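You operate a simulated robot arm through the tools that you are given. There is no shell and no other tool.

You are at the controls of a simulated robot arm. One attempt, no reset.

## Task
Close the gap on the display with two shims and clamp them.
Fine: slacken the clamp screw first; thicker shim before the thinner; the display ends at 0 mm, the third shim stays out; the drive stays locked off.

It is judged by the outcome, as a careful person would: the job done as asked, and still so three seconds after it is handed in. It fails if anything else is knocked over, pushed out of place, dropped, spilled or broken.

## Robot
A 7-joint arm with a two-finger parallel gripper, fixed in place. Base frame: the origin is on the floor under the middle of its stand, x ahead of it, y to its left, z up. Lengths are in mm, angles in degrees, forces in N, time in s.
With the tool pointing down near the work surface it reaches from about 220 to 740 mm from the base axis. Its first joint turns from -166.0 to 166.0 degrees. Payload 1.57 kg.
The tool frame sits at the grasp point between the pads (the TCP): z along the fingers, y along the line on which they close. The tips reach 30 mm beyond it. Largest opening 110 mm; finger width 24, thickness 12; the body of the gripper, 48 by 112 mm, starts 78 mm behind the TCP.
Orientation is that of the tool frame in the base frame, as a unit quaternion [w, x, y, z]. With the fingers straight down and closing along the base's y, the tool's x points along the base's -x, its y along +y and its z along -z.

## Interface
- The arm moves only by the tool jog_arm. Its argument "rows" is a list of rows, each a list of 7 numbers: the turn, a rotation vector about the base's x, y, z in units of 4 degrees (1.0 is 4 degrees), then the shift along the base's x, y, z in units of 40 mm (1.0 is 40 mm), then the finger opening in mm, from 0 to 110. In form: [[ax, ay, az, tx, ty, tz, claw], ...]. A call has 1 to 20 rows; each row shifts and turns the commanded pose from where the row before left it. A call with a number of a shift or a turn outside -1 to 1 is refused whole. Rows are played at 5 a second. More than 50 mm and 8.6 degrees between two rows, or a gripper value outside its range, and nothing of the call is played. Where a pose cannot be reached the arm comes as near as it can. A force on the tool above 50 N (or 10 N above the force at the start of the call, whichever is more), or a blocked arm, ends the call early, and 0.2 s more pass. Each finger travels about 45 mm/s and halts on what it meets, pressing with about 38 N; the grip force reading is that of the motor and also rises with nothing between the fingers. The clock runs only during rows and for 0.2 s after the last one: add rows that do not move to give the fingers time. It gives the time, the measured TCP pose, the force on the tool (base axes), the opening and the grip force at its end, in the units of the frame above (readings bear some noise), with the torque about the TCP (base axes, N m) and any sound that the robot's microphone picked up, and new pictures: "views" is both (left out), scene, wrist or none.
- Cameras (640 x 400 px; columns grow to the right, rows downward): "scene" is fixed at [400.3, -651.1, 1455.5]; the picture's right is [0.98, 0.21, 0.00], its down [0.10, -0.45, -0.89] and it looks along [-0.19, 0.87, -0.46] (base axes); focal length 364 px, centre (320, 200). "wrist" rides on the gripper at [70, 16, -141] in the tool frame; the picture's right is [-0.23, 0.97, 0.00], its down [-0.85, -0.20, -0.48] and it looks along [-0.47, -0.11, 0.88] (tool axes); focal length 222 px, centre (320, 200). There is no depth. A picture from a camera that has moved, and an enlarged one, comes with that camera's place and axes in the base frame and with its lens.
- lift_body(by): slides the trunk up (or, below 0, down) by that many mm; the arm rides with it, the base frame stays. It gives what a move gives, with no picture.
- enlarge(camera, box): a new picture of the part [left, top, right, bottom] of that camera's present view, enlarged. No time passes.
- sign_off(): hands the job in; it is judged then, once.

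Places have to be worked out from the pictures, the camera data and where the tool is seen. Open the gripper and draw the arm clear of the work before you hand the job in, unless the task says otherwise.

The tools are called after "Call:" as a command line: name --pt "numbers of a row" for each row, then --argument value for the rest, lists and objects as JSON in quotes. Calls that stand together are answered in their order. jog_arm: Moves the arm, as the interface text tells. Its arguments: {"type":"object","properties":{"rows":{"type":"array"},"views":{"type":"string","enum":["both","scene","wrist","none"]}},"required":["rows"]} The other tools are called the same way: lift_body (by) moves the trunk up or down; enlarge (camera, box) takes an enlarged picture of a part of a camera's view; sign_off () hands the job in.

At the start:

```text
clock: 0.0
position: [100.6, 383.2, 1005.5]
tool_rot: [0.001, -0.001, 1.0, 0.0]
contact_force: [-0.3, -0.1, 0.1]
torque: [0.0, -0.02, -0.01]
opening: 110.1
finger_force: 0.1
trunk travel left (down, up): [-525.0, 65.0]
```

scene: 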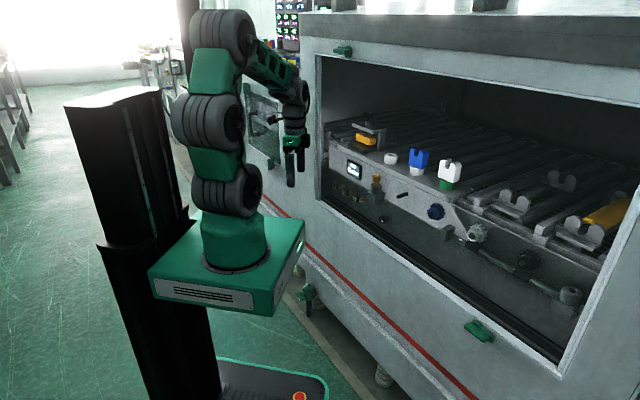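
wrist: 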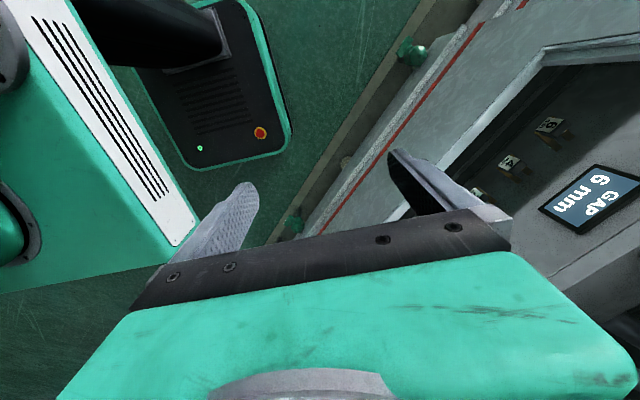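

The display reads GAP 6 mm, and there are several items inside the machine. I'll look closer at the relevant parts of the scene before moving.

Call:
enlarge --camera "scene" --box '[320, 110, 480, 210]'

Call:
enlarge --camera "scene" --box '[420, 140, 640, 320]'

Call:
enlarge --camera "scene" --box '[320, 150, 420, 230]'

Call:
enlarge --camera "wrist" --box '[440, 80, 640, 260]'

```text
4.00 times, centred on (400, 160) of scene
camera zoom: at [400.3, -651.1, 1455.5], right [0.98, 0.21, 0.0], down [0.1, -0.45, -0.89], along [-0.19, 0.87, -0.46], focal length 1457 px, centre (0, 360)
```

zoom: 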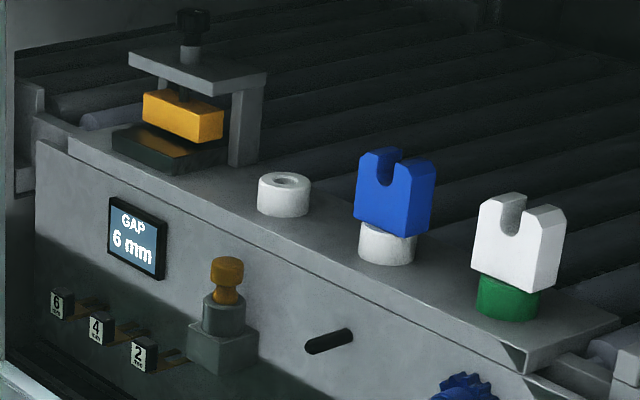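

```text
2.22 times, centred on (530, 230) of scene
camera zoom: at [400.3, -651.1, 1455.5], right [0.98, 0.21, 0.0], down [0.1, -0.45, -0.89], along [-0.19, 0.87, -0.46], focal length 809 px, centre (-147, 133)
```

zoom: 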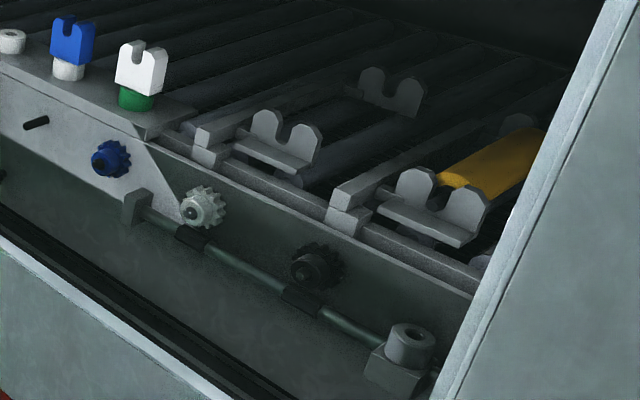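

```text
5.00 times, centred on (370, 190) of scene
camera zoom: at [400.3, -651.1, 1455.5], right [0.98, 0.21, 0.0], down [0.1, -0.45, -0.89], along [-0.19, 0.87, -0.46], focal length 1821 px, centre (70, 250)
```

zoom: 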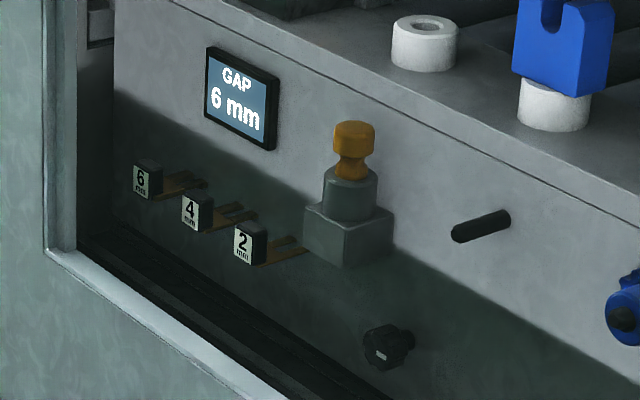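

```text
2.22 times, centred on (540, 170) of wrist
camera zoom: at [31.4, 397.8, 1146.8], right [0.23, 0.97, 0.0], down [0.85, -0.2, 0.48], along [0.47, -0.11, -0.88], focal length 494 px, centre (-169, 267)
```

zoom: 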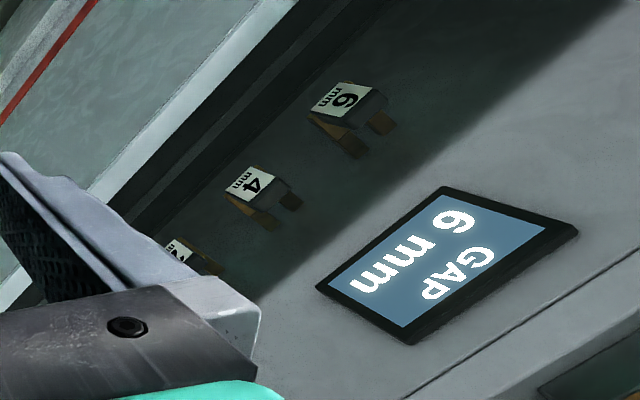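

The machine front appears to run diagonally, about 45° to base x. The shims 6/4/2 sit near z≈805 and the display near (245, 710, 891). I'll turn the tool toward the machine and tilt it up, so the wrist camera can look in without entering the opening.

Call:
jog_arm --pt "0 0 1 0 0 0 110" --pt "0 0 1 0 0 0 110" --pt "0 0 1 0 0 0 110" --pt "0 0 1 0 0 0 110" --pt "0 0 1 0 0 0 110" --pt "0 0 1 0 0 0 110" --pt "0 0 1 0 0 0 110" --pt "0 0 1 0 0 0 110" --pt "0 0 1 0 0 0 110" --pt "0 0 1 0 0 0 110" --pt "0 0 1 0 0 0 110" --pt "0 0 1 0 0 0 110" --pt "0.737 -0.676 0 0 0 0 110" --pt "0.737 -0.676 0 0 0 0 110" --pt "0.737 -0.676 0 0 0 0 110" --pt "0.737 -0.676 0 0 0 0 110" --pt "0.737 -0.676 0 0 0 0 110" --pt "0.737 -0.676 0 0 0 0 110" --pt "0.737 -0.676 0 0 0 0 110" --pt "0.737 -0.676 0 0 0 0 110"

```text
clock: 4.2
position: [101.1, 383.5, 1004.5]
tool_rot: [0.254, -0.39, 0.878, 0.11]
contact_force: [0.0, -0.3, -0.4]
torque: [0.0, 0.02, 0.01]
opening: 110.1
finger_force: 0.1
trunk travel left (down, up): [-525.0, 65.0]
camera wrist: at [-1.3, 293.4, 1087.8], right [-0.59, 0.8, 0.12], down [0.46, 0.22, 0.86], along [0.66, 0.56, -0.5], focal length 222 px, centre (320, 200)
```

scene: 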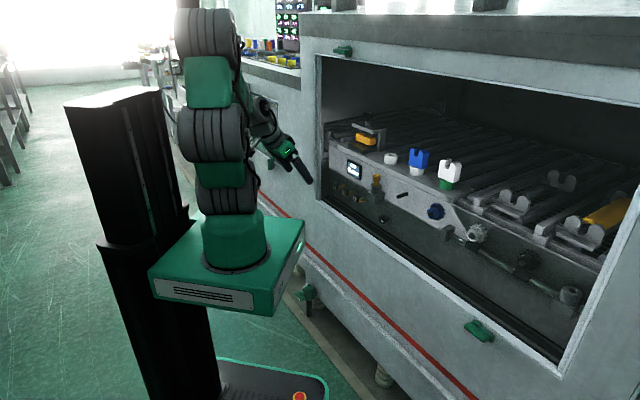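
wrist: 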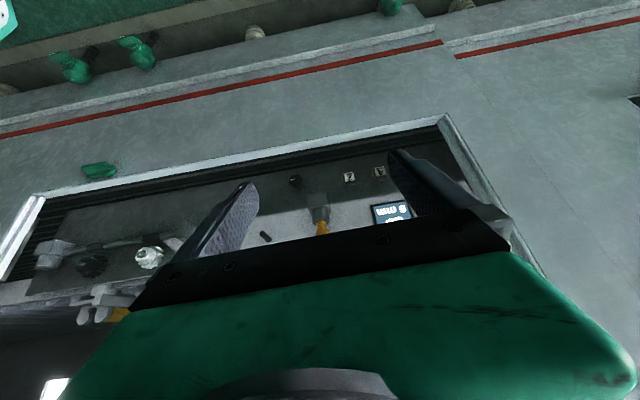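

The wrist camera is hanging below the gripper and the view is blocked. I'll roll the hand about its own axis to bring the camera on top, and check that the joint follows.

Call:
jog_arm --pt "-0.358 -0.39 0.848 0 0 0 110" --pt "-0.358 -0.39 0.848 0 0 0 110" --pt "-0.358 -0.39 0.848 0 0 0 110" --pt "-0.358 -0.39 0.848 0 0 0 110" --pt "-0.358 -0.39 0.848 0 0 0 110" --pt "-0.358 -0.39 0.848 0 0 0 110" --pt "-0.358 -0.39 0.848 0 0 0 110" --pt "-0.358 -0.39 0.848 0 0 0 110" --pt "-0.358 -0.39 0.848 0 0 0 110" --pt "-0.358 -0.39 0.848 0 0 0 110" --pt "-0.358 -0.39 0.848 0 0 0 110" --pt "-0.358 -0.39 0.848 0 0 0 110" --pt "-0.358 -0.39 0.848 0 0 0 110" --pt "-0.358 -0.39 0.848 0 0 0 110" --pt "-0.358 -0.39 0.848 0 0 0 110" --pt "-0.358 -0.39 0.848 0 0 0 110" --pt "-0.358 -0.39 0.848 0 0 0 110" --pt "-0.358 -0.39 0.848 0 0 0 110" --pt "-0.358 -0.39 0.848 0 0 0 110" --pt "-0.358 -0.39 0.848 0 0 0 110" --views "wrist"

```text
clock: 8.4
position: [102.1, 383.4, 1005.3]
tool_rot: [-0.264, 0.864, -0.422, 0.078]
contact_force: [0.1, 0.6, 0.1]
torque: [0.02, -0.01, 0.02]
opening: 110.1
finger_force: 0.1
trunk travel left (down, up): [-525.0, 65.0]
camera wrist: at [83.6, 264.8, 1111.1], right [-0.81, -0.32, -0.49], down [-0.57, 0.57, 0.59], along [0.09, 0.76, -0.65], focal length 222 px, centre (320, 200)
```

wrist: 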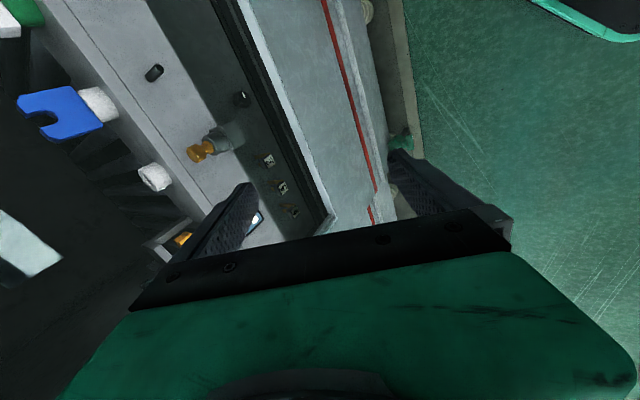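

The roll is following, so I'll continue it until the camera is on top.

Call:
jog_arm --pt "-0.358 -0.39 0.848 0 0 0 110" --pt "-0.358 -0.39 0.848 0 0 0 110" --pt "-0.358 -0.39 0.848 0 0 0 110" --pt "-0.358 -0.39 0.848 0 0 0 110" --pt "-0.358 -0.39 0.848 0 0 0 110" --pt "-0.358 -0.39 0.848 0 0 0 110" --pt "-0.358 -0.39 0.848 0 0 0 110" --pt "-0.358 -0.39 0.848 0 0 0 110" --pt "-0.358 -0.39 0.848 0 0 0 110" --pt "-0.358 -0.39 0.848 0 0 0 110" --pt "-0.358 -0.39 0.848 0 0 0 110" --pt "-0.358 -0.39 0.848 0 0 0 110" --pt "-0.358 -0.39 0.848 0 0 0 110" --pt "-0.358 -0.39 0.848 0 0 0 110" --pt "-0.358 -0.39 0.848 0 0 0 110" --pt "-0.358 -0.39 0.848 0 0 0 110" --pt "-0.358 -0.39 0.848 0 0 0 110" --pt "-0.358 -0.39 0.848 0 0 0 110" --pt "-0.358 -0.39 0.848 0 0 0 110" --pt "-0.358 -0.39 0.848 0 0 0 110" --views "wrist"

```text
clock: 12.6
position: [101.5, 383.1, 1005.1]
tool_rot: [-0.152, 0.933, 0.232, 0.23]
contact_force: [1.1, 1.0, -0.1]
torque: [-0.03, 0.01, 0.01]
opening: 109.9
finger_force: 0.0
trunk travel left (down, up): [-525.0, 65.0]
camera wrist: at [113.5, 337.7, 1157.0], right [0.31, -0.91, -0.29], down [-0.94, -0.33, 0.01], along [-0.11, 0.26, -0.96], focal length 222 px, centre (320, 200)
```

wrist: 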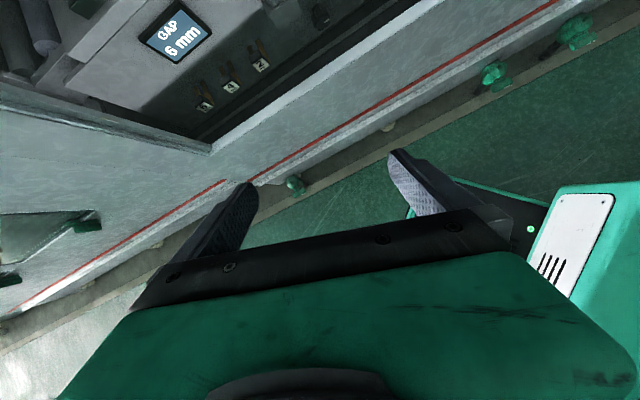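

The camera is almost on top. I'll finish the roll and then tilt the tool up to near-horizontal, pointing into the machine.

Call:
jog_arm --pt "-0.358 -0.39 0.848 0 0 0 110" --pt "-0.358 -0.39 0.848 0 0 0 110" --pt "-0.358 -0.39 0.848 0 0 0 110" --pt "-0.358 -0.39 0.848 0 0 0 110" --pt "-0.358 -0.39 0.848 0 0 0 110" --pt "0.737 -0.676 0 0 0 0 110" --pt "0.737 -0.676 0 0 0 0 110" --pt "0.737 -0.676 0 0 0 0 110" --pt "0.737 -0.676 0 0 0 0 110" --pt "0.737 -0.676 0 0 0 0 110" --pt "0.737 -0.676 0 0 0 0 110" --pt "0.737 -0.676 0 0 0 0 110" --pt "0.737 -0.676 0 0 0 0 110" --pt "0.737 -0.676 0 0 0 0 110" --pt "0.737 -0.676 0 0 0 0 110" --pt "0.737 -0.676 0 0 0 0 110" --pt "0.737 -0.676 0 0 0 0 110"

```text
clock: 14.5
position: [160.7, 386.3, 1026.0]
tool_rot: [-0.152, 0.871, 0.289, 0.367]
contact_force: [0.1, 0.3, 1.1]
torque: [-0.02, -0.01, 0.04]
opening: 110.1
finger_force: 0.0
trunk travel left (down, up): [-525.0, 65.0]
stopped in row 9: the arm was blocked; the commanded pose is now the measured one
camera wrist: at [131.7, 331.9, 1172.9], right [0.47, -0.86, -0.22], down [-0.87, -0.4, -0.28], along [0.16, 0.32, -0.93], focal length 222 px, centre (320, 200)
```

scene: 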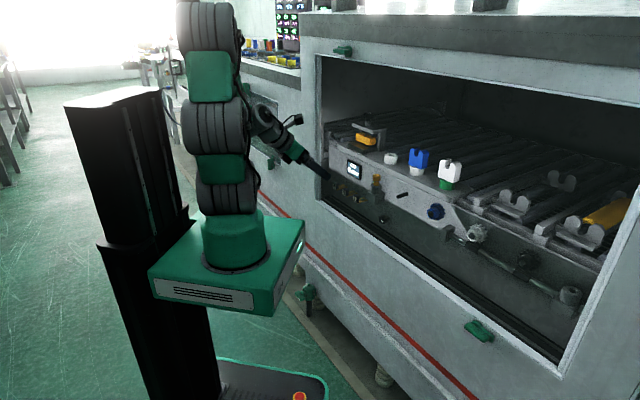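
wrist: 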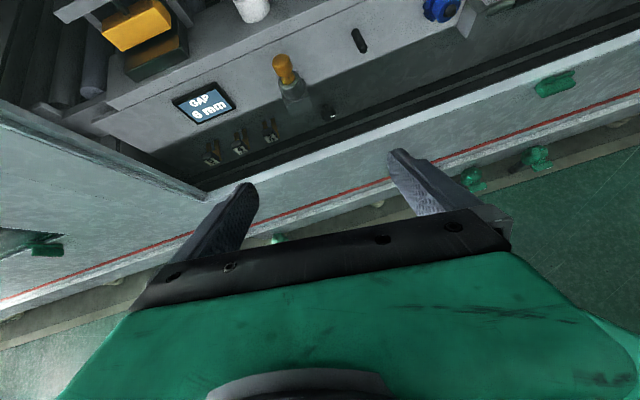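

The arm hit a joint limit in the tilt, but this view already shows the clamp and shims. I'll enlarge it.

Call:
enlarge --camera "wrist" --box '[60, 0, 220, 100]'

Call:
enlarge --camera "wrist" --box '[160, 40, 380, 180]'

Call:
enlarge --camera "scene" --box '[340, 105, 400, 155]'

```text
4.00 times, centred on (140, 50) of wrist
camera zoom: at [131.7, 331.9, 1172.9], right [0.47, -0.86, -0.22], down [-0.87, -0.4, -0.28], along [0.16, 0.32, -0.93], focal length 888 px, centre (1040, 800)
```

zoom: 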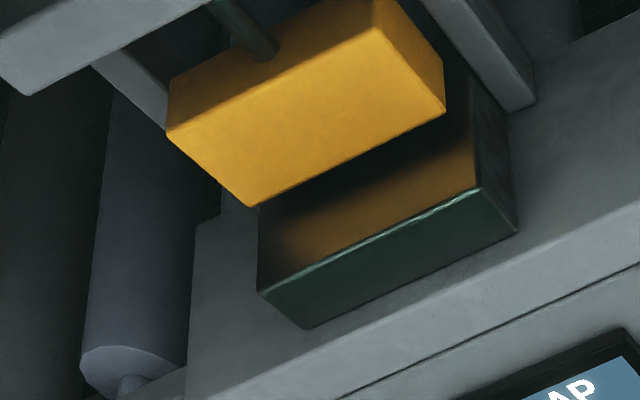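

```text
2.86 times, centred on (270, 110) of wrist
camera zoom: at [131.7, 331.9, 1172.9], right [0.47, -0.86, -0.22], down [-0.87, -0.4, -0.28], along [0.16, 0.32, -0.93], focal length 635 px, centre (463, 457)
```

zoom: 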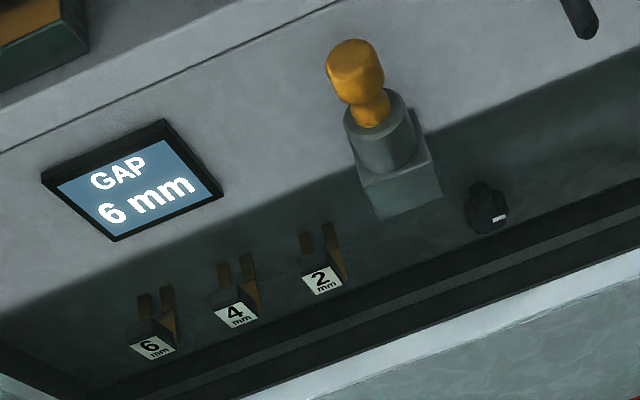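

```text
8.00 times, centred on (370, 130) of scene
camera zoom: at [400.3, -651.1, 1455.5], right [0.98, 0.21, 0.0], down [0.1, -0.45, -0.89], along [-0.19, 0.87, -0.46], focal length 2913 px, centre (-80, 760)
```

zoom: 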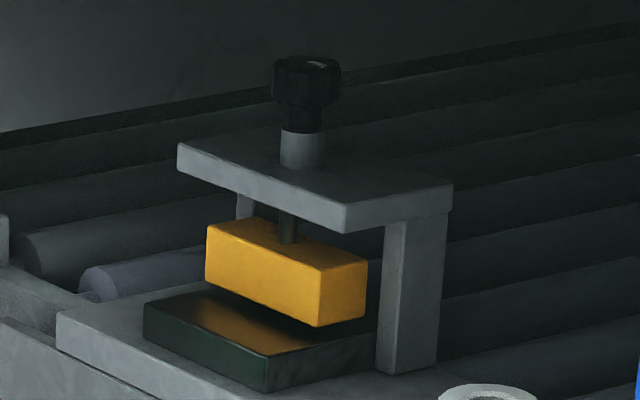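

The clamp is the portal with the black lobed knob, and the 6 mm gap is between the dark base (top z≈985) and the yellow jaw. This roll sits too close to a joint limit, so I'll roll back to the natural side while moving slightly up for a better look.

Call:
jog_arm --pt "0.553 0.478 -0.685 -0.02 0.03 0.0575 110" --pt "0.553 0.478 -0.685 -0.02 0.03 0.0575 110" --pt "0.553 0.478 -0.685 -0.02 0.03 0.0575 110" --pt "0.553 0.478 -0.685 -0.02 0.03 0.0575 110" --pt "0.553 0.478 -0.685 -0.02 0.03 0.0575 110" --pt "0.553 0.478 -0.685 -0.02 0.03 0.0575 110" --pt "0.553 0.478 -0.685 -0.02 0.03 0.0575 110" --pt "0.553 0.478 -0.685 -0.02 0.03 0.0575 110" --pt "0.553 0.478 -0.685 -0.02 0.03 0.0575 110" --pt "0.553 0.478 -0.685 -0.02 0.03 0.0575 110" --pt "0.553 0.478 -0.685 -0.02 0.03 0.0575 110" --pt "0.553 0.478 -0.685 -0.02 0.03 0.0575 110" --pt "0.553 0.478 -0.685 -0.02 0.03 0.0575 110" --pt "0.553 0.478 -0.685 -0.02 0.03 0.0575 110" --pt "0.553 0.478 -0.685 -0.02 0.03 0.0575 110" --pt "0.553 0.478 -0.685 -0.02 0.03 0.0575 110" --pt "0.553 0.478 -0.685 -0.02 0.03 0.0575 110" --pt "0.553 0.478 -0.685 -0.02 0.03 0.0575 110" --pt "0.553 0.478 -0.685 -0.02 0.03 0.0575 110" --pt "0.553 0.478 -0.685 -0.02 0.03 0.0575 110" --views "none"

Call:
jog_arm --pt "0.553 0.478 -0.685 -0.02 0.03 0.0575 110" --pt "0.553 0.478 -0.685 -0.02 0.03 0.0575 110" --pt "0.553 0.478 -0.685 -0.02 0.03 0.0575 110" --pt "0.553 0.478 -0.685 -0.02 0.03 0.0575 110" --pt "0.553 0.478 -0.685 -0.02 0.03 0.0575 110" --pt "0.553 0.478 -0.685 -0.02 0.03 0.0575 110" --pt "0.553 0.478 -0.685 -0.02 0.03 0.0575 110" --pt "0.553 0.478 -0.685 -0.02 0.03 0.0575 110" --pt "0.553 0.478 -0.685 -0.02 0.03 0.0575 110" --pt "0.553 0.478 -0.685 -0.02 0.03 0.0575 110" --pt "0.553 0.478 -0.685 -0.02 0.03 0.0575 110" --pt "0.553 0.478 -0.685 -0.02 0.03 0.0575 110" --pt "0.553 0.478 -0.685 -0.02 0.03 0.0575 110" --pt "0.553 0.478 -0.685 -0.02 0.03 0.0575 110" --pt "0.553 0.478 -0.685 -0.02 0.03 0.0575 110" --pt "0.553 0.478 -0.685 -0.02 0.03 0.0575 110" --pt "0.553 0.478 -0.685 -0.02 0.03 0.0575 110" --pt "0.553 0.478 -0.685 -0.02 0.03 0.0575 110" --pt "0.553 0.478 -0.685 -0.02 0.03 0.0575 110" --pt "0.553 0.478 -0.685 -0.02 0.03 0.0575 110"

```text
clock: 18.9
position: [170.1, 378.0, 1042.2]
tool_rot: [-0.318, 0.856, -0.344, 0.217]
contact_force: [-0.7, -0.7, -0.4]
torque: [0.03, 0.02, 0.0]
opening: 109.8
finger_force: 0.0
trunk travel left (down, up): [-525.0, 65.0]
stopped in row 20: the arm was blocked; the commanded pose is now the measured one
```

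```text
clock: 23.1
position: [154.0, 403.4, 1088.9]
tool_rot: [0.348, -0.459, 0.814, 0.078]
contact_force: [-0.5, 0.6, 0.3]
torque: [0.0, 0.0, -0.01]
opening: 110.0
finger_force: 0.1
trunk travel left (down, up): [-525.0, 65.0]
camera wrist: at [45.4, 299.6, 1145.4], right [-0.7, 0.71, -0.04], down [0.21, 0.26, 0.94], along [0.68, 0.65, -0.34], focal length 222 px, centre (320, 200)
```

scene: 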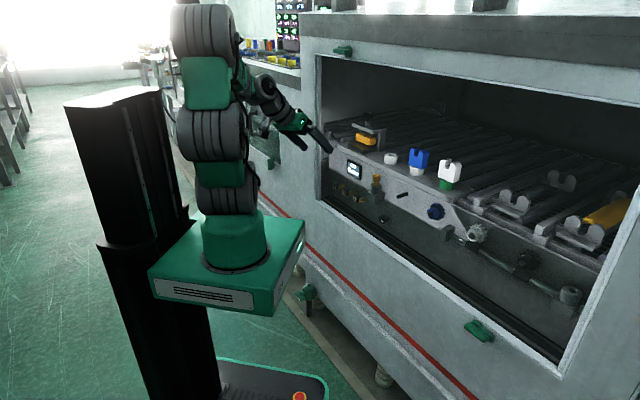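
wrist: 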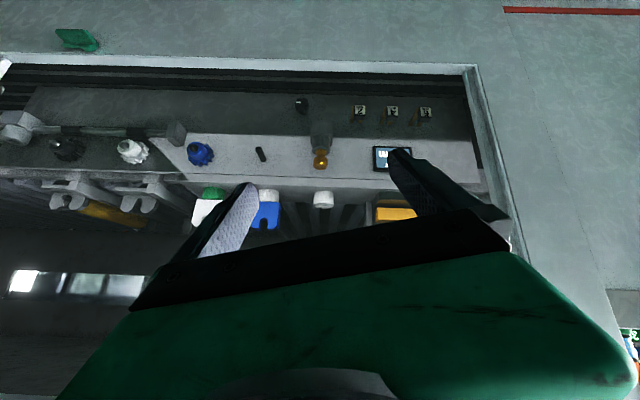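

I now have a fairly straight upside-down view of the opening. I'll enlarge the shims, display and knob area.

Call:
enlarge --camera "wrist" --box '[280, 80, 480, 230]'

Call:
enlarge --camera "wrist" --box '[330, 90, 450, 165]'

Call:
enlarge --camera "wrist" --box '[0, 60, 300, 240]'

```text
2.67 times, centred on (380, 155) of wrist
camera zoom: at [45.4, 299.6, 1145.4], right [-0.7, 0.71, -0.04], down [0.21, 0.26, 0.94], along [0.68, 0.65, -0.34], focal length 592 px, centre (160, 320)
```

zoom: 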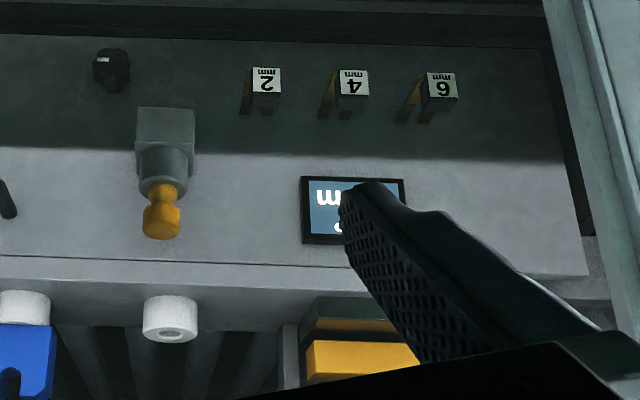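

```text
5.33 times, centred on (390, 128) of wrist
camera zoom: at [45.4, 299.6, 1145.4], right [-0.7, 0.71, -0.04], down [0.21, 0.26, 0.94], along [0.68, 0.65, -0.34], focal length 1185 px, centre (-53, 587)
```

zoom: 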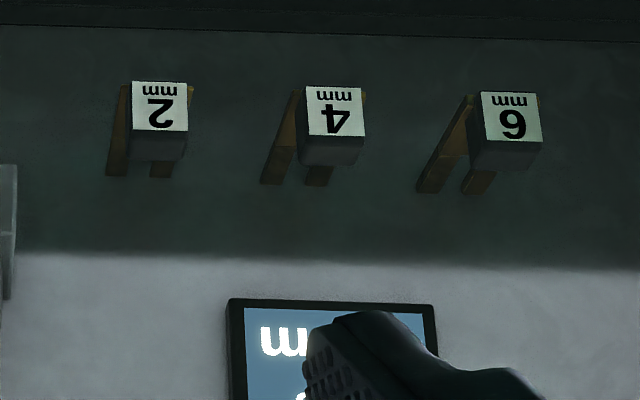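

```text
2.13 times, centred on (150, 150) of wrist
camera zoom: at [45.4, 299.6, 1145.4], right [-0.7, 0.71, -0.04], down [0.21, 0.26, 0.94], along [0.68, 0.65, -0.34], focal length 474 px, centre (683, 307)
```

zoom: 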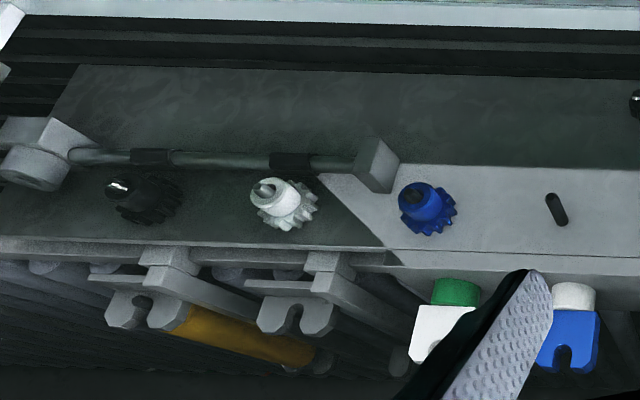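

The labels sit at about n≈624 mm from the base toward the machine (the machine is turned 45°). The "4" is near (216, 664, 805) and the "2" near (267, 617, 804). I'll set the tool to 45° pitch, square to the machine, and move nearer with the opening reduced.

Call:
jog_arm --pt "0.66 0.35 -0.58 0 0.2 0 80" --pt "0.66 0.35 -0.58 0 0.2 0 60" --pt "0.66 0.35 -0.58 0 0.2 0 50" --pt "0.66 0.35 -0.58 0 0.2 0 50" --pt "0 0 0 0.154 0.7 -0.5 50" --pt "0 0 0 0.154 0.7 -0.5 50" --pt "0 0 0 0.154 0.7 -0.5 50" --pt "0 0 0 0.154 0.7 -0.5 50" --pt "0 0 0 0.154 0.7 -0.5 50" --pt "0 0 0 0.154 0.7 -0.5 50"

```text
clock: 25.3
position: [189.9, 605.2, 966.6]
tool_rot: [0.354, -0.353, 0.854, 0.146]
contact_force: [-0.2, 0.1, -0.4]
torque: [-0.02, -0.02, 0.0]
opening: 50.3
finger_force: 0.1
trunk travel left (down, up): [-525.0, 65.0]
camera wrist: at [70.9, 508.6, 1018.1], right [-0.57, 0.8, 0.16], down [0.33, 0.05, 0.94], along [0.75, 0.59, -0.29], focal length 222 px, centre (320, 200)
```

scene: 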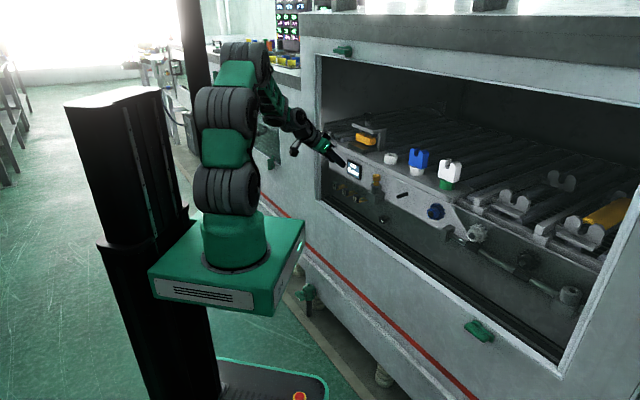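
wrist: 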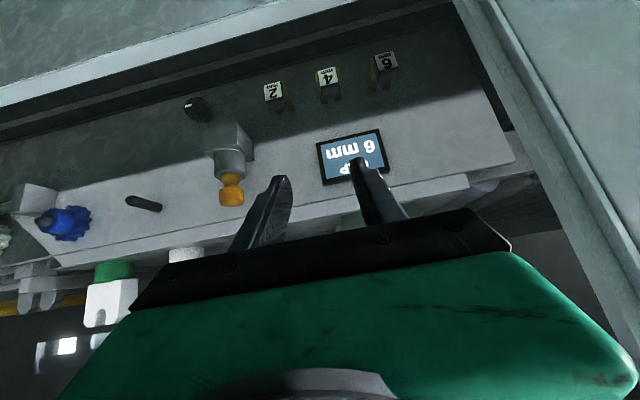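

Call:
enlarge --camera "wrist" --box '[240, 30, 420, 140]'

Call:
enlarge --camera "wrist" --box '[150, 80, 270, 220]'

Call:
enlarge --camera "scene" --box '[325, 150, 385, 220]'

```text
3.56 times, centred on (330, 85) of wrist
camera zoom: at [70.9, 508.6, 1018.1], right [-0.57, 0.8, 0.16], down [0.33, 0.05, 0.94], along [0.75, 0.59, -0.29], focal length 790 px, centre (284, 609)
```

zoom: 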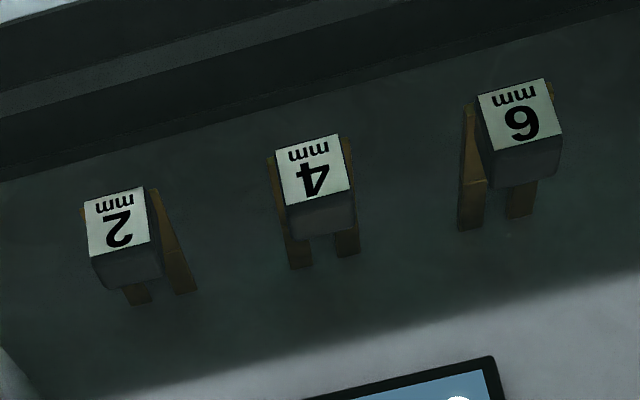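

```text
2.86 times, centred on (210, 150) of wrist
camera zoom: at [70.9, 508.6, 1018.1], right [-0.57, 0.8, 0.16], down [0.33, 0.05, 0.94], along [0.75, 0.59, -0.29], focal length 635 px, centre (634, 343)
```

zoom: 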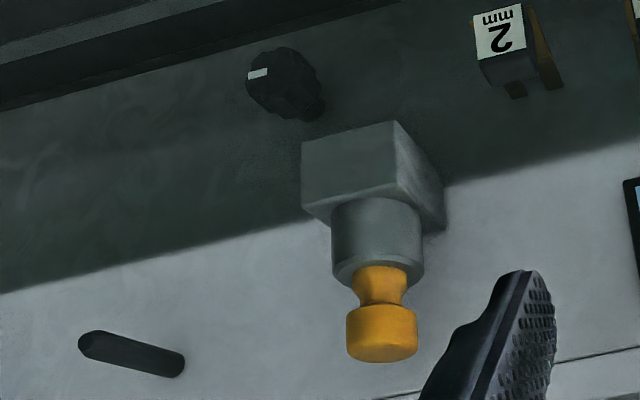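

```text
5.71 times, centred on (355, 185) of scene
camera zoom: at [400.3, -651.1, 1455.5], right [0.98, 0.21, 0.0], down [0.1, -0.45, -0.89], along [-0.19, 0.87, -0.46], focal length 2081 px, centre (120, 286)
```

zoom: 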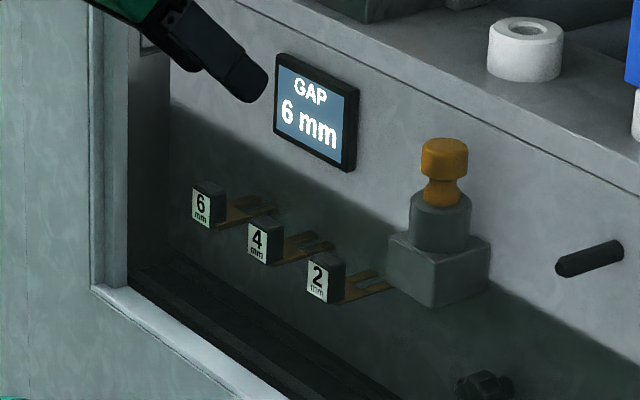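

The shims are a 22 mm label block on a horizontal brass fork whose tips reach the panel at n≈680. Next I'll raise the hand about 180 mm to look at the clamp from above and in front.

Call:
jog_arm --pt "0 0 0 0 0 0.9 30" --pt "0 0 0 0 0 0.9 10" --pt "0 0 0 0 0 0.9 0" --pt "0 0 0 0 0 0.9 0" --pt "0 0 0 0 0 0.9 0" --pt "0 0 0 0 0 0 0"

```text
clock: 26.7
position: [188.9, 604.4, 1147.8]
tool_rot: [0.354, -0.353, 0.853, 0.147]
contact_force: [-0.6, 0.1, 1.0]
torque: [0.01, 0.02, 0.01]
opening: 0.0
finger_force: 21.2
trunk travel left (down, up): [-525.0, 65.0]
camera wrist: at [71.1, 508.7, 1198.4], right [-0.57, 0.8, 0.16], down [0.33, 0.05, 0.94], along [0.75, 0.59, -0.29], focal length 222 px, centre (320, 200)
```

scene: 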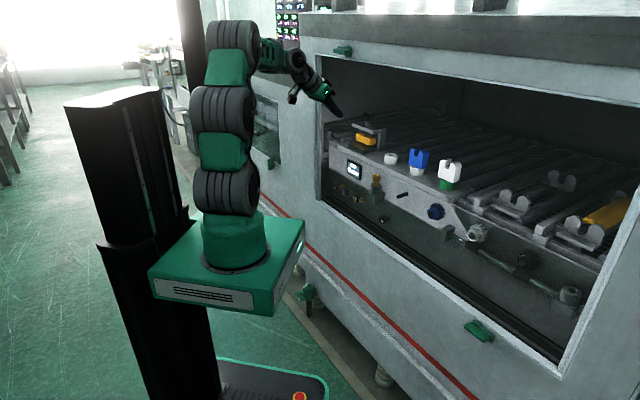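
wrist: 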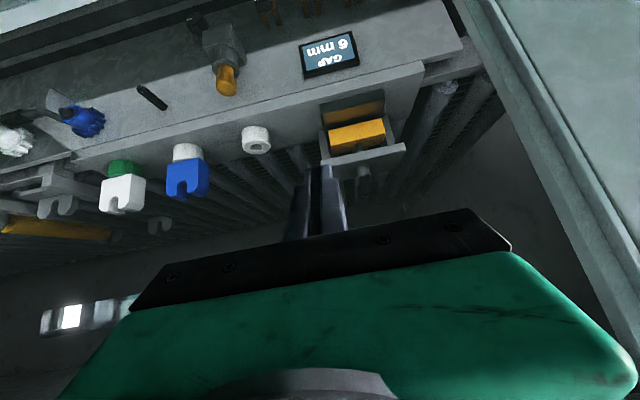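

Call:
enlarge --camera "wrist" --box '[290, 70, 430, 210]'

Call:
enlarge --camera "scene" --box '[335, 110, 405, 160]'

```text
2.86 times, centred on (360, 140) of wrist
camera zoom: at [71.1, 508.7, 1198.4], right [-0.57, 0.8, 0.16], down [0.33, 0.05, 0.94], along [0.75, 0.59, -0.29], focal length 635 px, centre (206, 371)
```

zoom: 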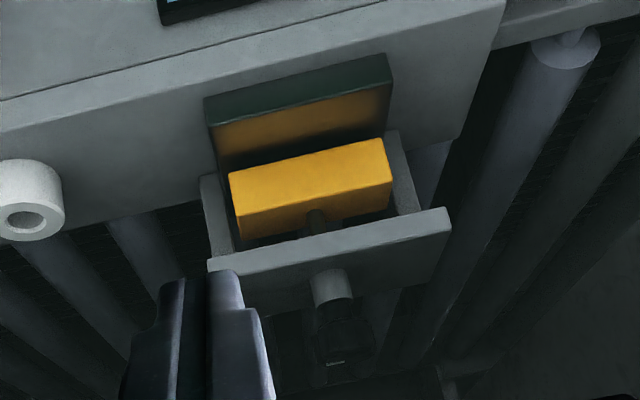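

```text
8.00 times, centred on (370, 135) of scene
camera zoom: at [400.3, -651.1, 1455.5], right [0.98, 0.21, 0.0], down [0.1, -0.45, -0.89], along [-0.19, 0.87, -0.46], focal length 2913 px, centre (-80, 720)
```

zoom: 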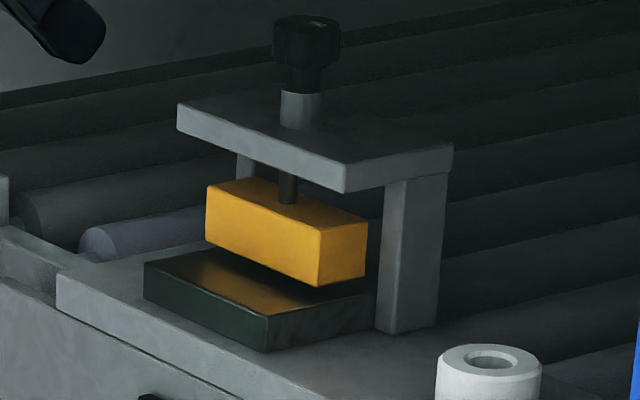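

The clamp is now clear: portal plate underside at z≈1041, and a knob of about 33 mm diameter centred near (284, 777, 1089). I'll tilt to 30° pitch and move to a pre-grasp pose in front of the knob with the fingers open.

Call:
jog_arm --pt "0.663 -0.663 0 0.1 0.3 0 30" --pt "0.663 -0.663 0 0.1 0.3 0 50" --pt "0.663 -0.663 0 0.1 0.3 0 70" --pt "0.663 -0.663 0 0.1 0.3 0 70" --pt "0 0 0 0.1 0.4 -0.3 70" --pt "0 0 0 0.1 0.4 -0.3 70" --pt "0 0 0 0.1 0.4 -0.3 70" --pt "0 0 0 0.1 0.3 -0.3 70" --pt "0 0 0 0 0 0 70"

```text
clock: 28.7
position: [222.1, 710.8, 1099.4]
tool_rot: [0.462, -0.331, 0.8, 0.191]
contact_force: [0.2, 0.4, 0.5]
torque: [-0.01, 0.02, -0.03]
opening: 69.9
finger_force: 0.1
trunk travel left (down, up): [-525.0, 65.0]
camera wrist: at [99.8, 609.6, 1109.4], right [-0.61, 0.77, 0.2], down [0.15, -0.13, 0.98], along [0.78, 0.62, -0.03], focal length 222 px, centre (320, 200)
```

scene: 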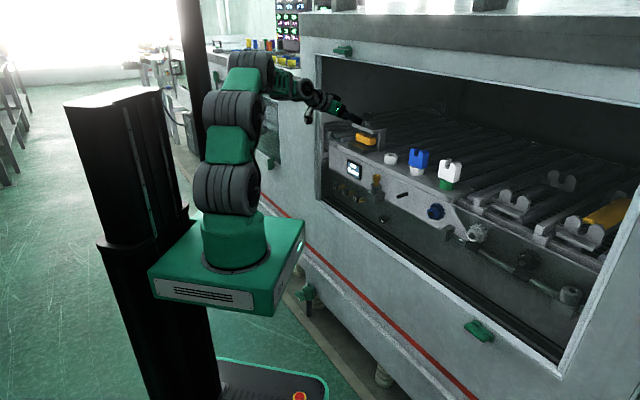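
wrist: 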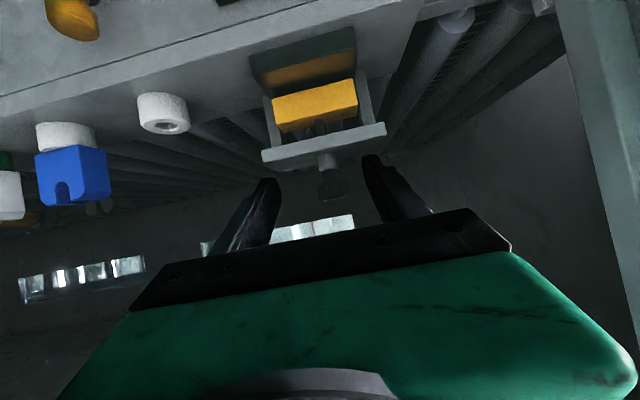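

The knob is visible between the fingers. I'll zoom in to measure it.

Call:
enlarge --camera "wrist" --box '[240, 60, 440, 220]'

Call:
enlarge --camera "scene" --box '[335, 105, 405, 155]'

```text
2.50 times, centred on (340, 140) of wrist
camera zoom: at [99.8, 609.6, 1109.4], right [-0.61, 0.77, 0.2], down [0.15, -0.13, 0.98], along [0.78, 0.62, -0.03], focal length 555 px, centre (270, 350)
```

zoom: 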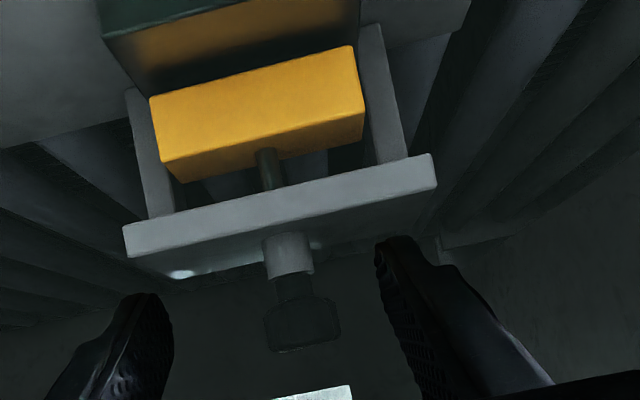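

```text
8.00 times, centred on (370, 130) of scene
camera zoom: at [400.3, -651.1, 1455.5], right [0.98, 0.21, 0.0], down [0.1, -0.45, -0.89], along [-0.19, 0.87, -0.46], focal length 2913 px, centre (-80, 760)
```

zoom: 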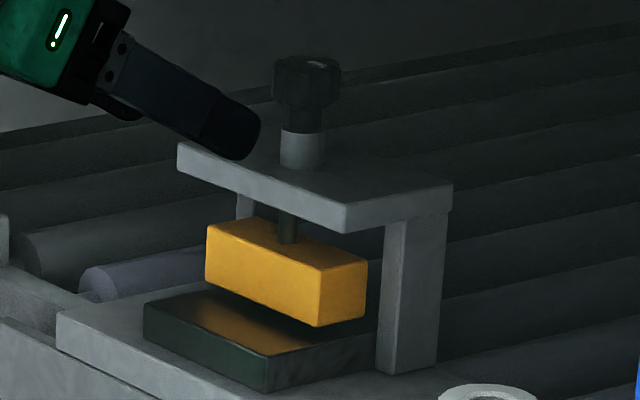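

The knob head is near (284.6, 779, 1092) and the plate top is at about 1051, so the finger corners clear it by roughly 16 mm. I'll advance until the TCP is at the knob, with the fingers still open.

Call:
jog_arm --pt "0 0 0 0.39 0.426 -0.03 70" --pt "0 0 0 0.39 0.426 -0.03 70" --pt "0 0 0 0.39 0.426 -0.03 70" --pt "0 0 0 0.39 0.426 -0.03 70" --pt "0 0 0 0 0 0 70"

```text
clock: 29.9
position: [285.1, 779.3, 1096.6]
tool_rot: [0.462, -0.331, 0.8, 0.19]
contact_force: [-0.4, -0.4, 0.0]
torque: [0.02, 0.01, 0.0]
opening: 70.1
finger_force: 0.1
trunk travel left (down, up): [-525.0, 65.0]
camera wrist: at [161.9, 677.6, 1106.1], right [-0.61, 0.77, 0.2], down [0.15, -0.13, 0.98], along [0.78, 0.62, -0.04], focal length 222 px, centre (320, 200)
```

scene: 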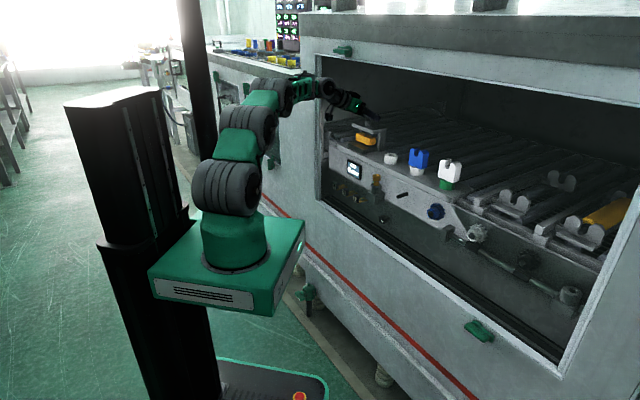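
wrist: 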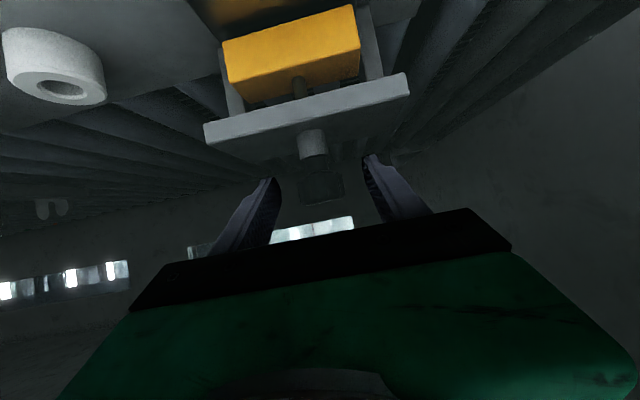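

Call:
enlarge --camera "wrist" --box '[240, 100, 420, 230]'

Call:
enlarge --camera "scene" --box '[335, 85, 405, 155]'

```text
3.08 times, centred on (330, 165) of wrist
camera zoom: at [161.9, 677.6, 1106.1], right [-0.61, 0.77, 0.2], down [0.15, -0.13, 0.98], along [0.78, 0.62, -0.04], focal length 684 px, centre (289, 308)
```

zoom: 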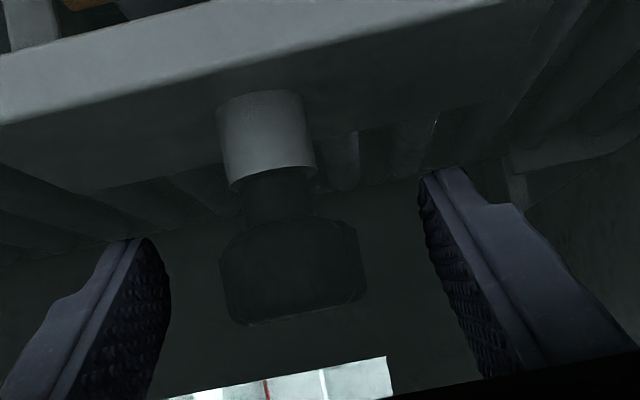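

```text
5.71 times, centred on (370, 120) of scene
camera zoom: at [400.3, -651.1, 1455.5], right [0.98, 0.21, 0.0], down [0.1, -0.45, -0.89], along [-0.19, 0.87, -0.46], focal length 2081 px, centre (34, 657)
```

zoom: 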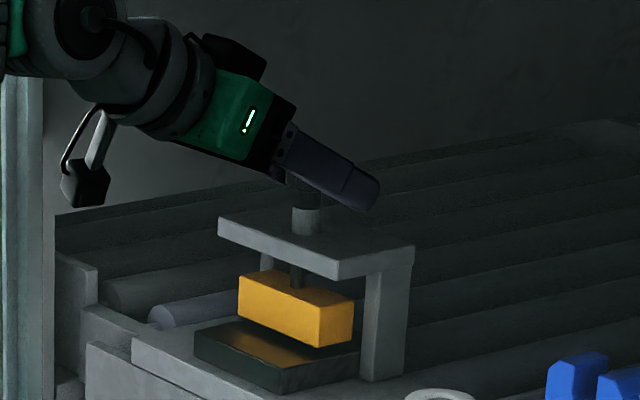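

The knob head is about 34.5 mm in diameter and centred on the TCP, about 3 mm low. I'll lower 3 mm, close on it, then try a small counter-clockwise turn.

Call:
jog_arm --pt "0 0 0 0.01 0.01 -0.075 70" --pt "0 0 0 0 0 0 50" --pt "0 0 0 0 0 0 30" --pt "0 0 0 0 0 0 25" --pt "0 0 0 0 0 0 25" --pt "0 0 0 0 0 0 25" --views "wrist"

```text
clock: 31.3
position: [284.7, 780.2, 1091.9]
tool_rot: [0.463, -0.331, 0.8, 0.191]
contact_force: [-1.2, 4.1, -0.2]
torque: [0.12, 0.03, 0.02]
opening: 33.9
finger_force: 38.4
trunk travel left (down, up): [-525.0, 65.0]
camera wrist: at [162.0, 678.6, 1102.9], right [-0.61, 0.77, 0.2], down [0.15, -0.13, 0.98], along [0.78, 0.63, -0.04], focal length 222 px, centre (320, 200)
```

wrist: 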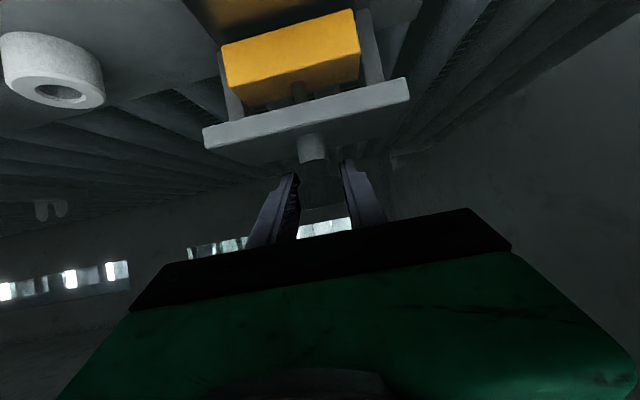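

The knob is gripped at 33.9 mm with little side force. I'll turn counter-clockwise (seen from above) by 40° and watch the forces.

Call:
jog_arm --pt "0 0 1 0 0 0 25" --pt "0 0 1 0 0 0 25" --pt "0 0 1 0 0 0 25" --pt "0 0 1 0 0 0 25" --pt "0 0 1 0 0 0 25" --pt "0 0 1 0 0 0 25" --pt "0 0 1 0 0 0 25" --pt "0 0 1 0 0 0 25" --pt "0 0 1 0 0 0 25" --pt "0 0 1 0 0 0 25"

```text
clock: 33.5
position: [287.7, 778.1, 1092.7]
tool_rot: [0.369, -0.584, 0.64, 0.337]
contact_force: [19.1, -5.7, 2.8]
torque: [-0.43, -0.07, -0.11]
opening: 33.6
finger_force: 41.7
trunk travel left (down, up): [-525.0, 65.0]
camera wrist: at [256.9, 621.5, 1103.0], right [-0.96, 0.2, 0.2], down [0.2, -0.01, 0.98], along [0.2, 0.98, -0.04], focal length 222 px, centre (320, 200)
```

scene: 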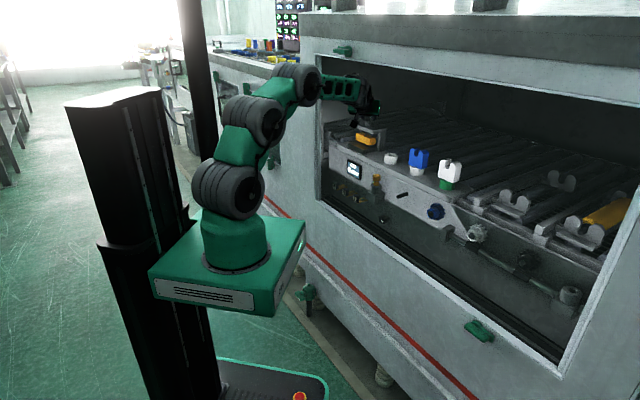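
wrist: 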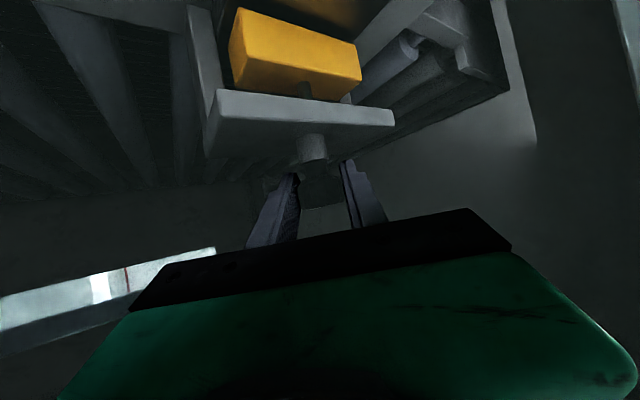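

There is about 19 N of side force, so the real knob axis is about 5 mm deeper than my TCP, near (288, 784). I'll re-centre there while still gripping, and check the display and jaw in the scene view.

Call:
jog_arm --pt "0 0 0 0.044 0.044 0 25" --pt "0 0 0 0.044 0.044 0 25" --pt "0 0 0 0 0 0 25" --views "none"

Call:
enlarge --camera "scene" --box '[335, 85, 405, 185]'

Call:
enlarge --camera "wrist" --box '[180, 0, 420, 220]'

```text
clock: 34.3
position: [287.9, 783.4, 1093.6]
tool_rot: [0.369, -0.585, 0.637, 0.339]
contact_force: [11.1, 0.0, -0.1]
torque: [0.21, -0.04, 0.08]
opening: 35.4
finger_force: 6.3
trunk travel left (down, up): [-525.0, 65.0]
```

```text
4.00 times, centred on (370, 135) of scene
camera zoom: at [400.3, -651.1, 1455.5], right [0.98, 0.21, 0.0], down [0.1, -0.45, -0.89], along [-0.19, 0.87, -0.46], focal length 1457 px, centre (120, 460)
```

zoom: 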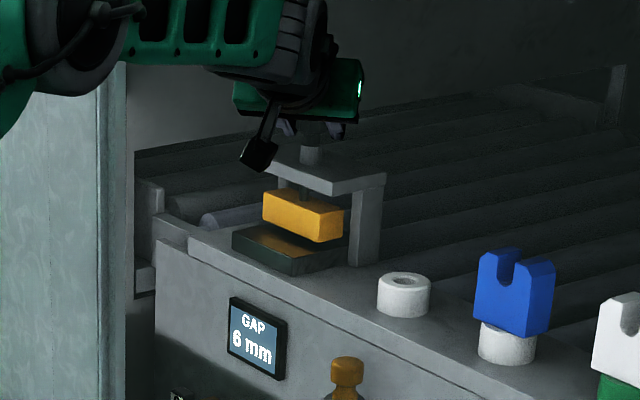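

```text
1.82 times, centred on (300, 110) of wrist
camera zoom: at [257.6, 627.4, 1102.9], right [-0.96, 0.2, 0.2], down [0.2, -0.01, 0.98], along [0.19, 0.98, -0.03], focal length 404 px, centre (356, 364)
```

zoom: 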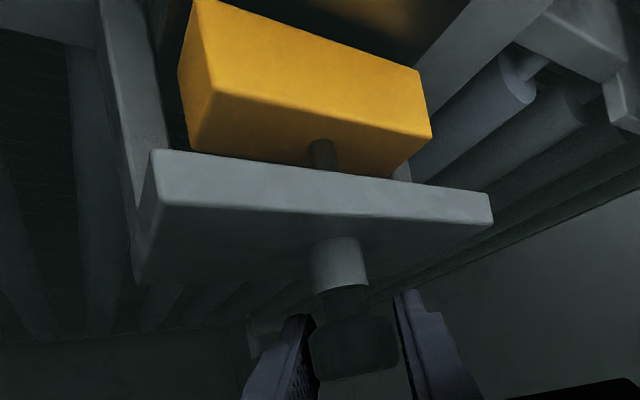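

Call:
jog_arm --pt "0 0 0 0 0 0 25" --pt "0 0 0 0 0 0 25" --views "wrist"

Call:
enlarge --camera "wrist" --box '[240, 120, 400, 220]'

```text
clock: 34.9
position: [288.2, 784.1, 1093.0]
tool_rot: [0.368, -0.585, 0.639, 0.338]
contact_force: [9.0, 0.1, 2.5]
torque: [0.05, -0.09, 0.07]
opening: 33.3
finger_force: 4.5
trunk travel left (down, up): [-525.0, 65.0]
camera wrist: at [258.1, 626.9, 1103.1], right [-0.96, 0.2, 0.2], down [0.2, -0.01, 0.98], along [0.2, 0.98, -0.03], focal length 222 px, centre (320, 200)
```

wrist: 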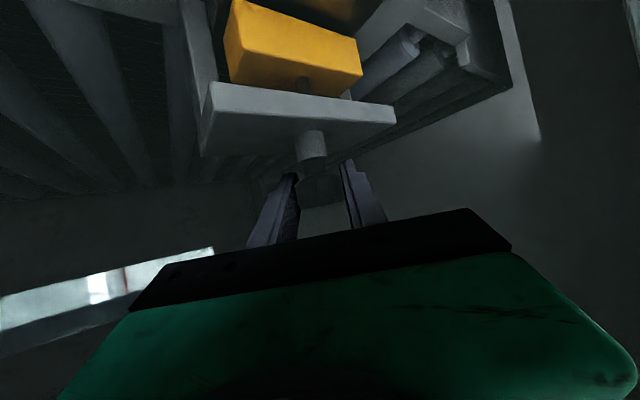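

```text
4.00 times, centred on (320, 170) of wrist
camera zoom: at [258.1, 626.9, 1103.1], right [-0.96, 0.2, 0.2], down [0.2, -0.01, 0.98], along [0.2, 0.98, -0.03], focal length 888 px, centre (320, 320)
```

zoom: 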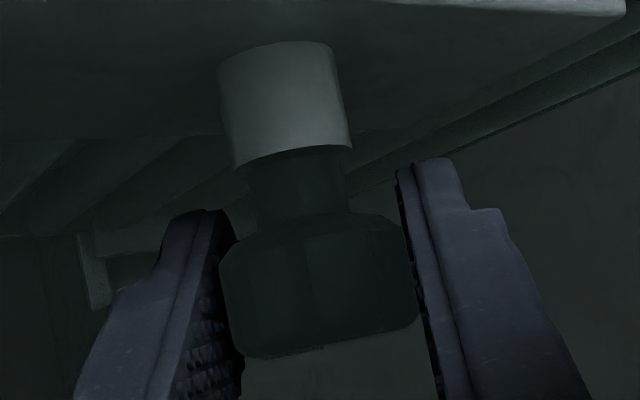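

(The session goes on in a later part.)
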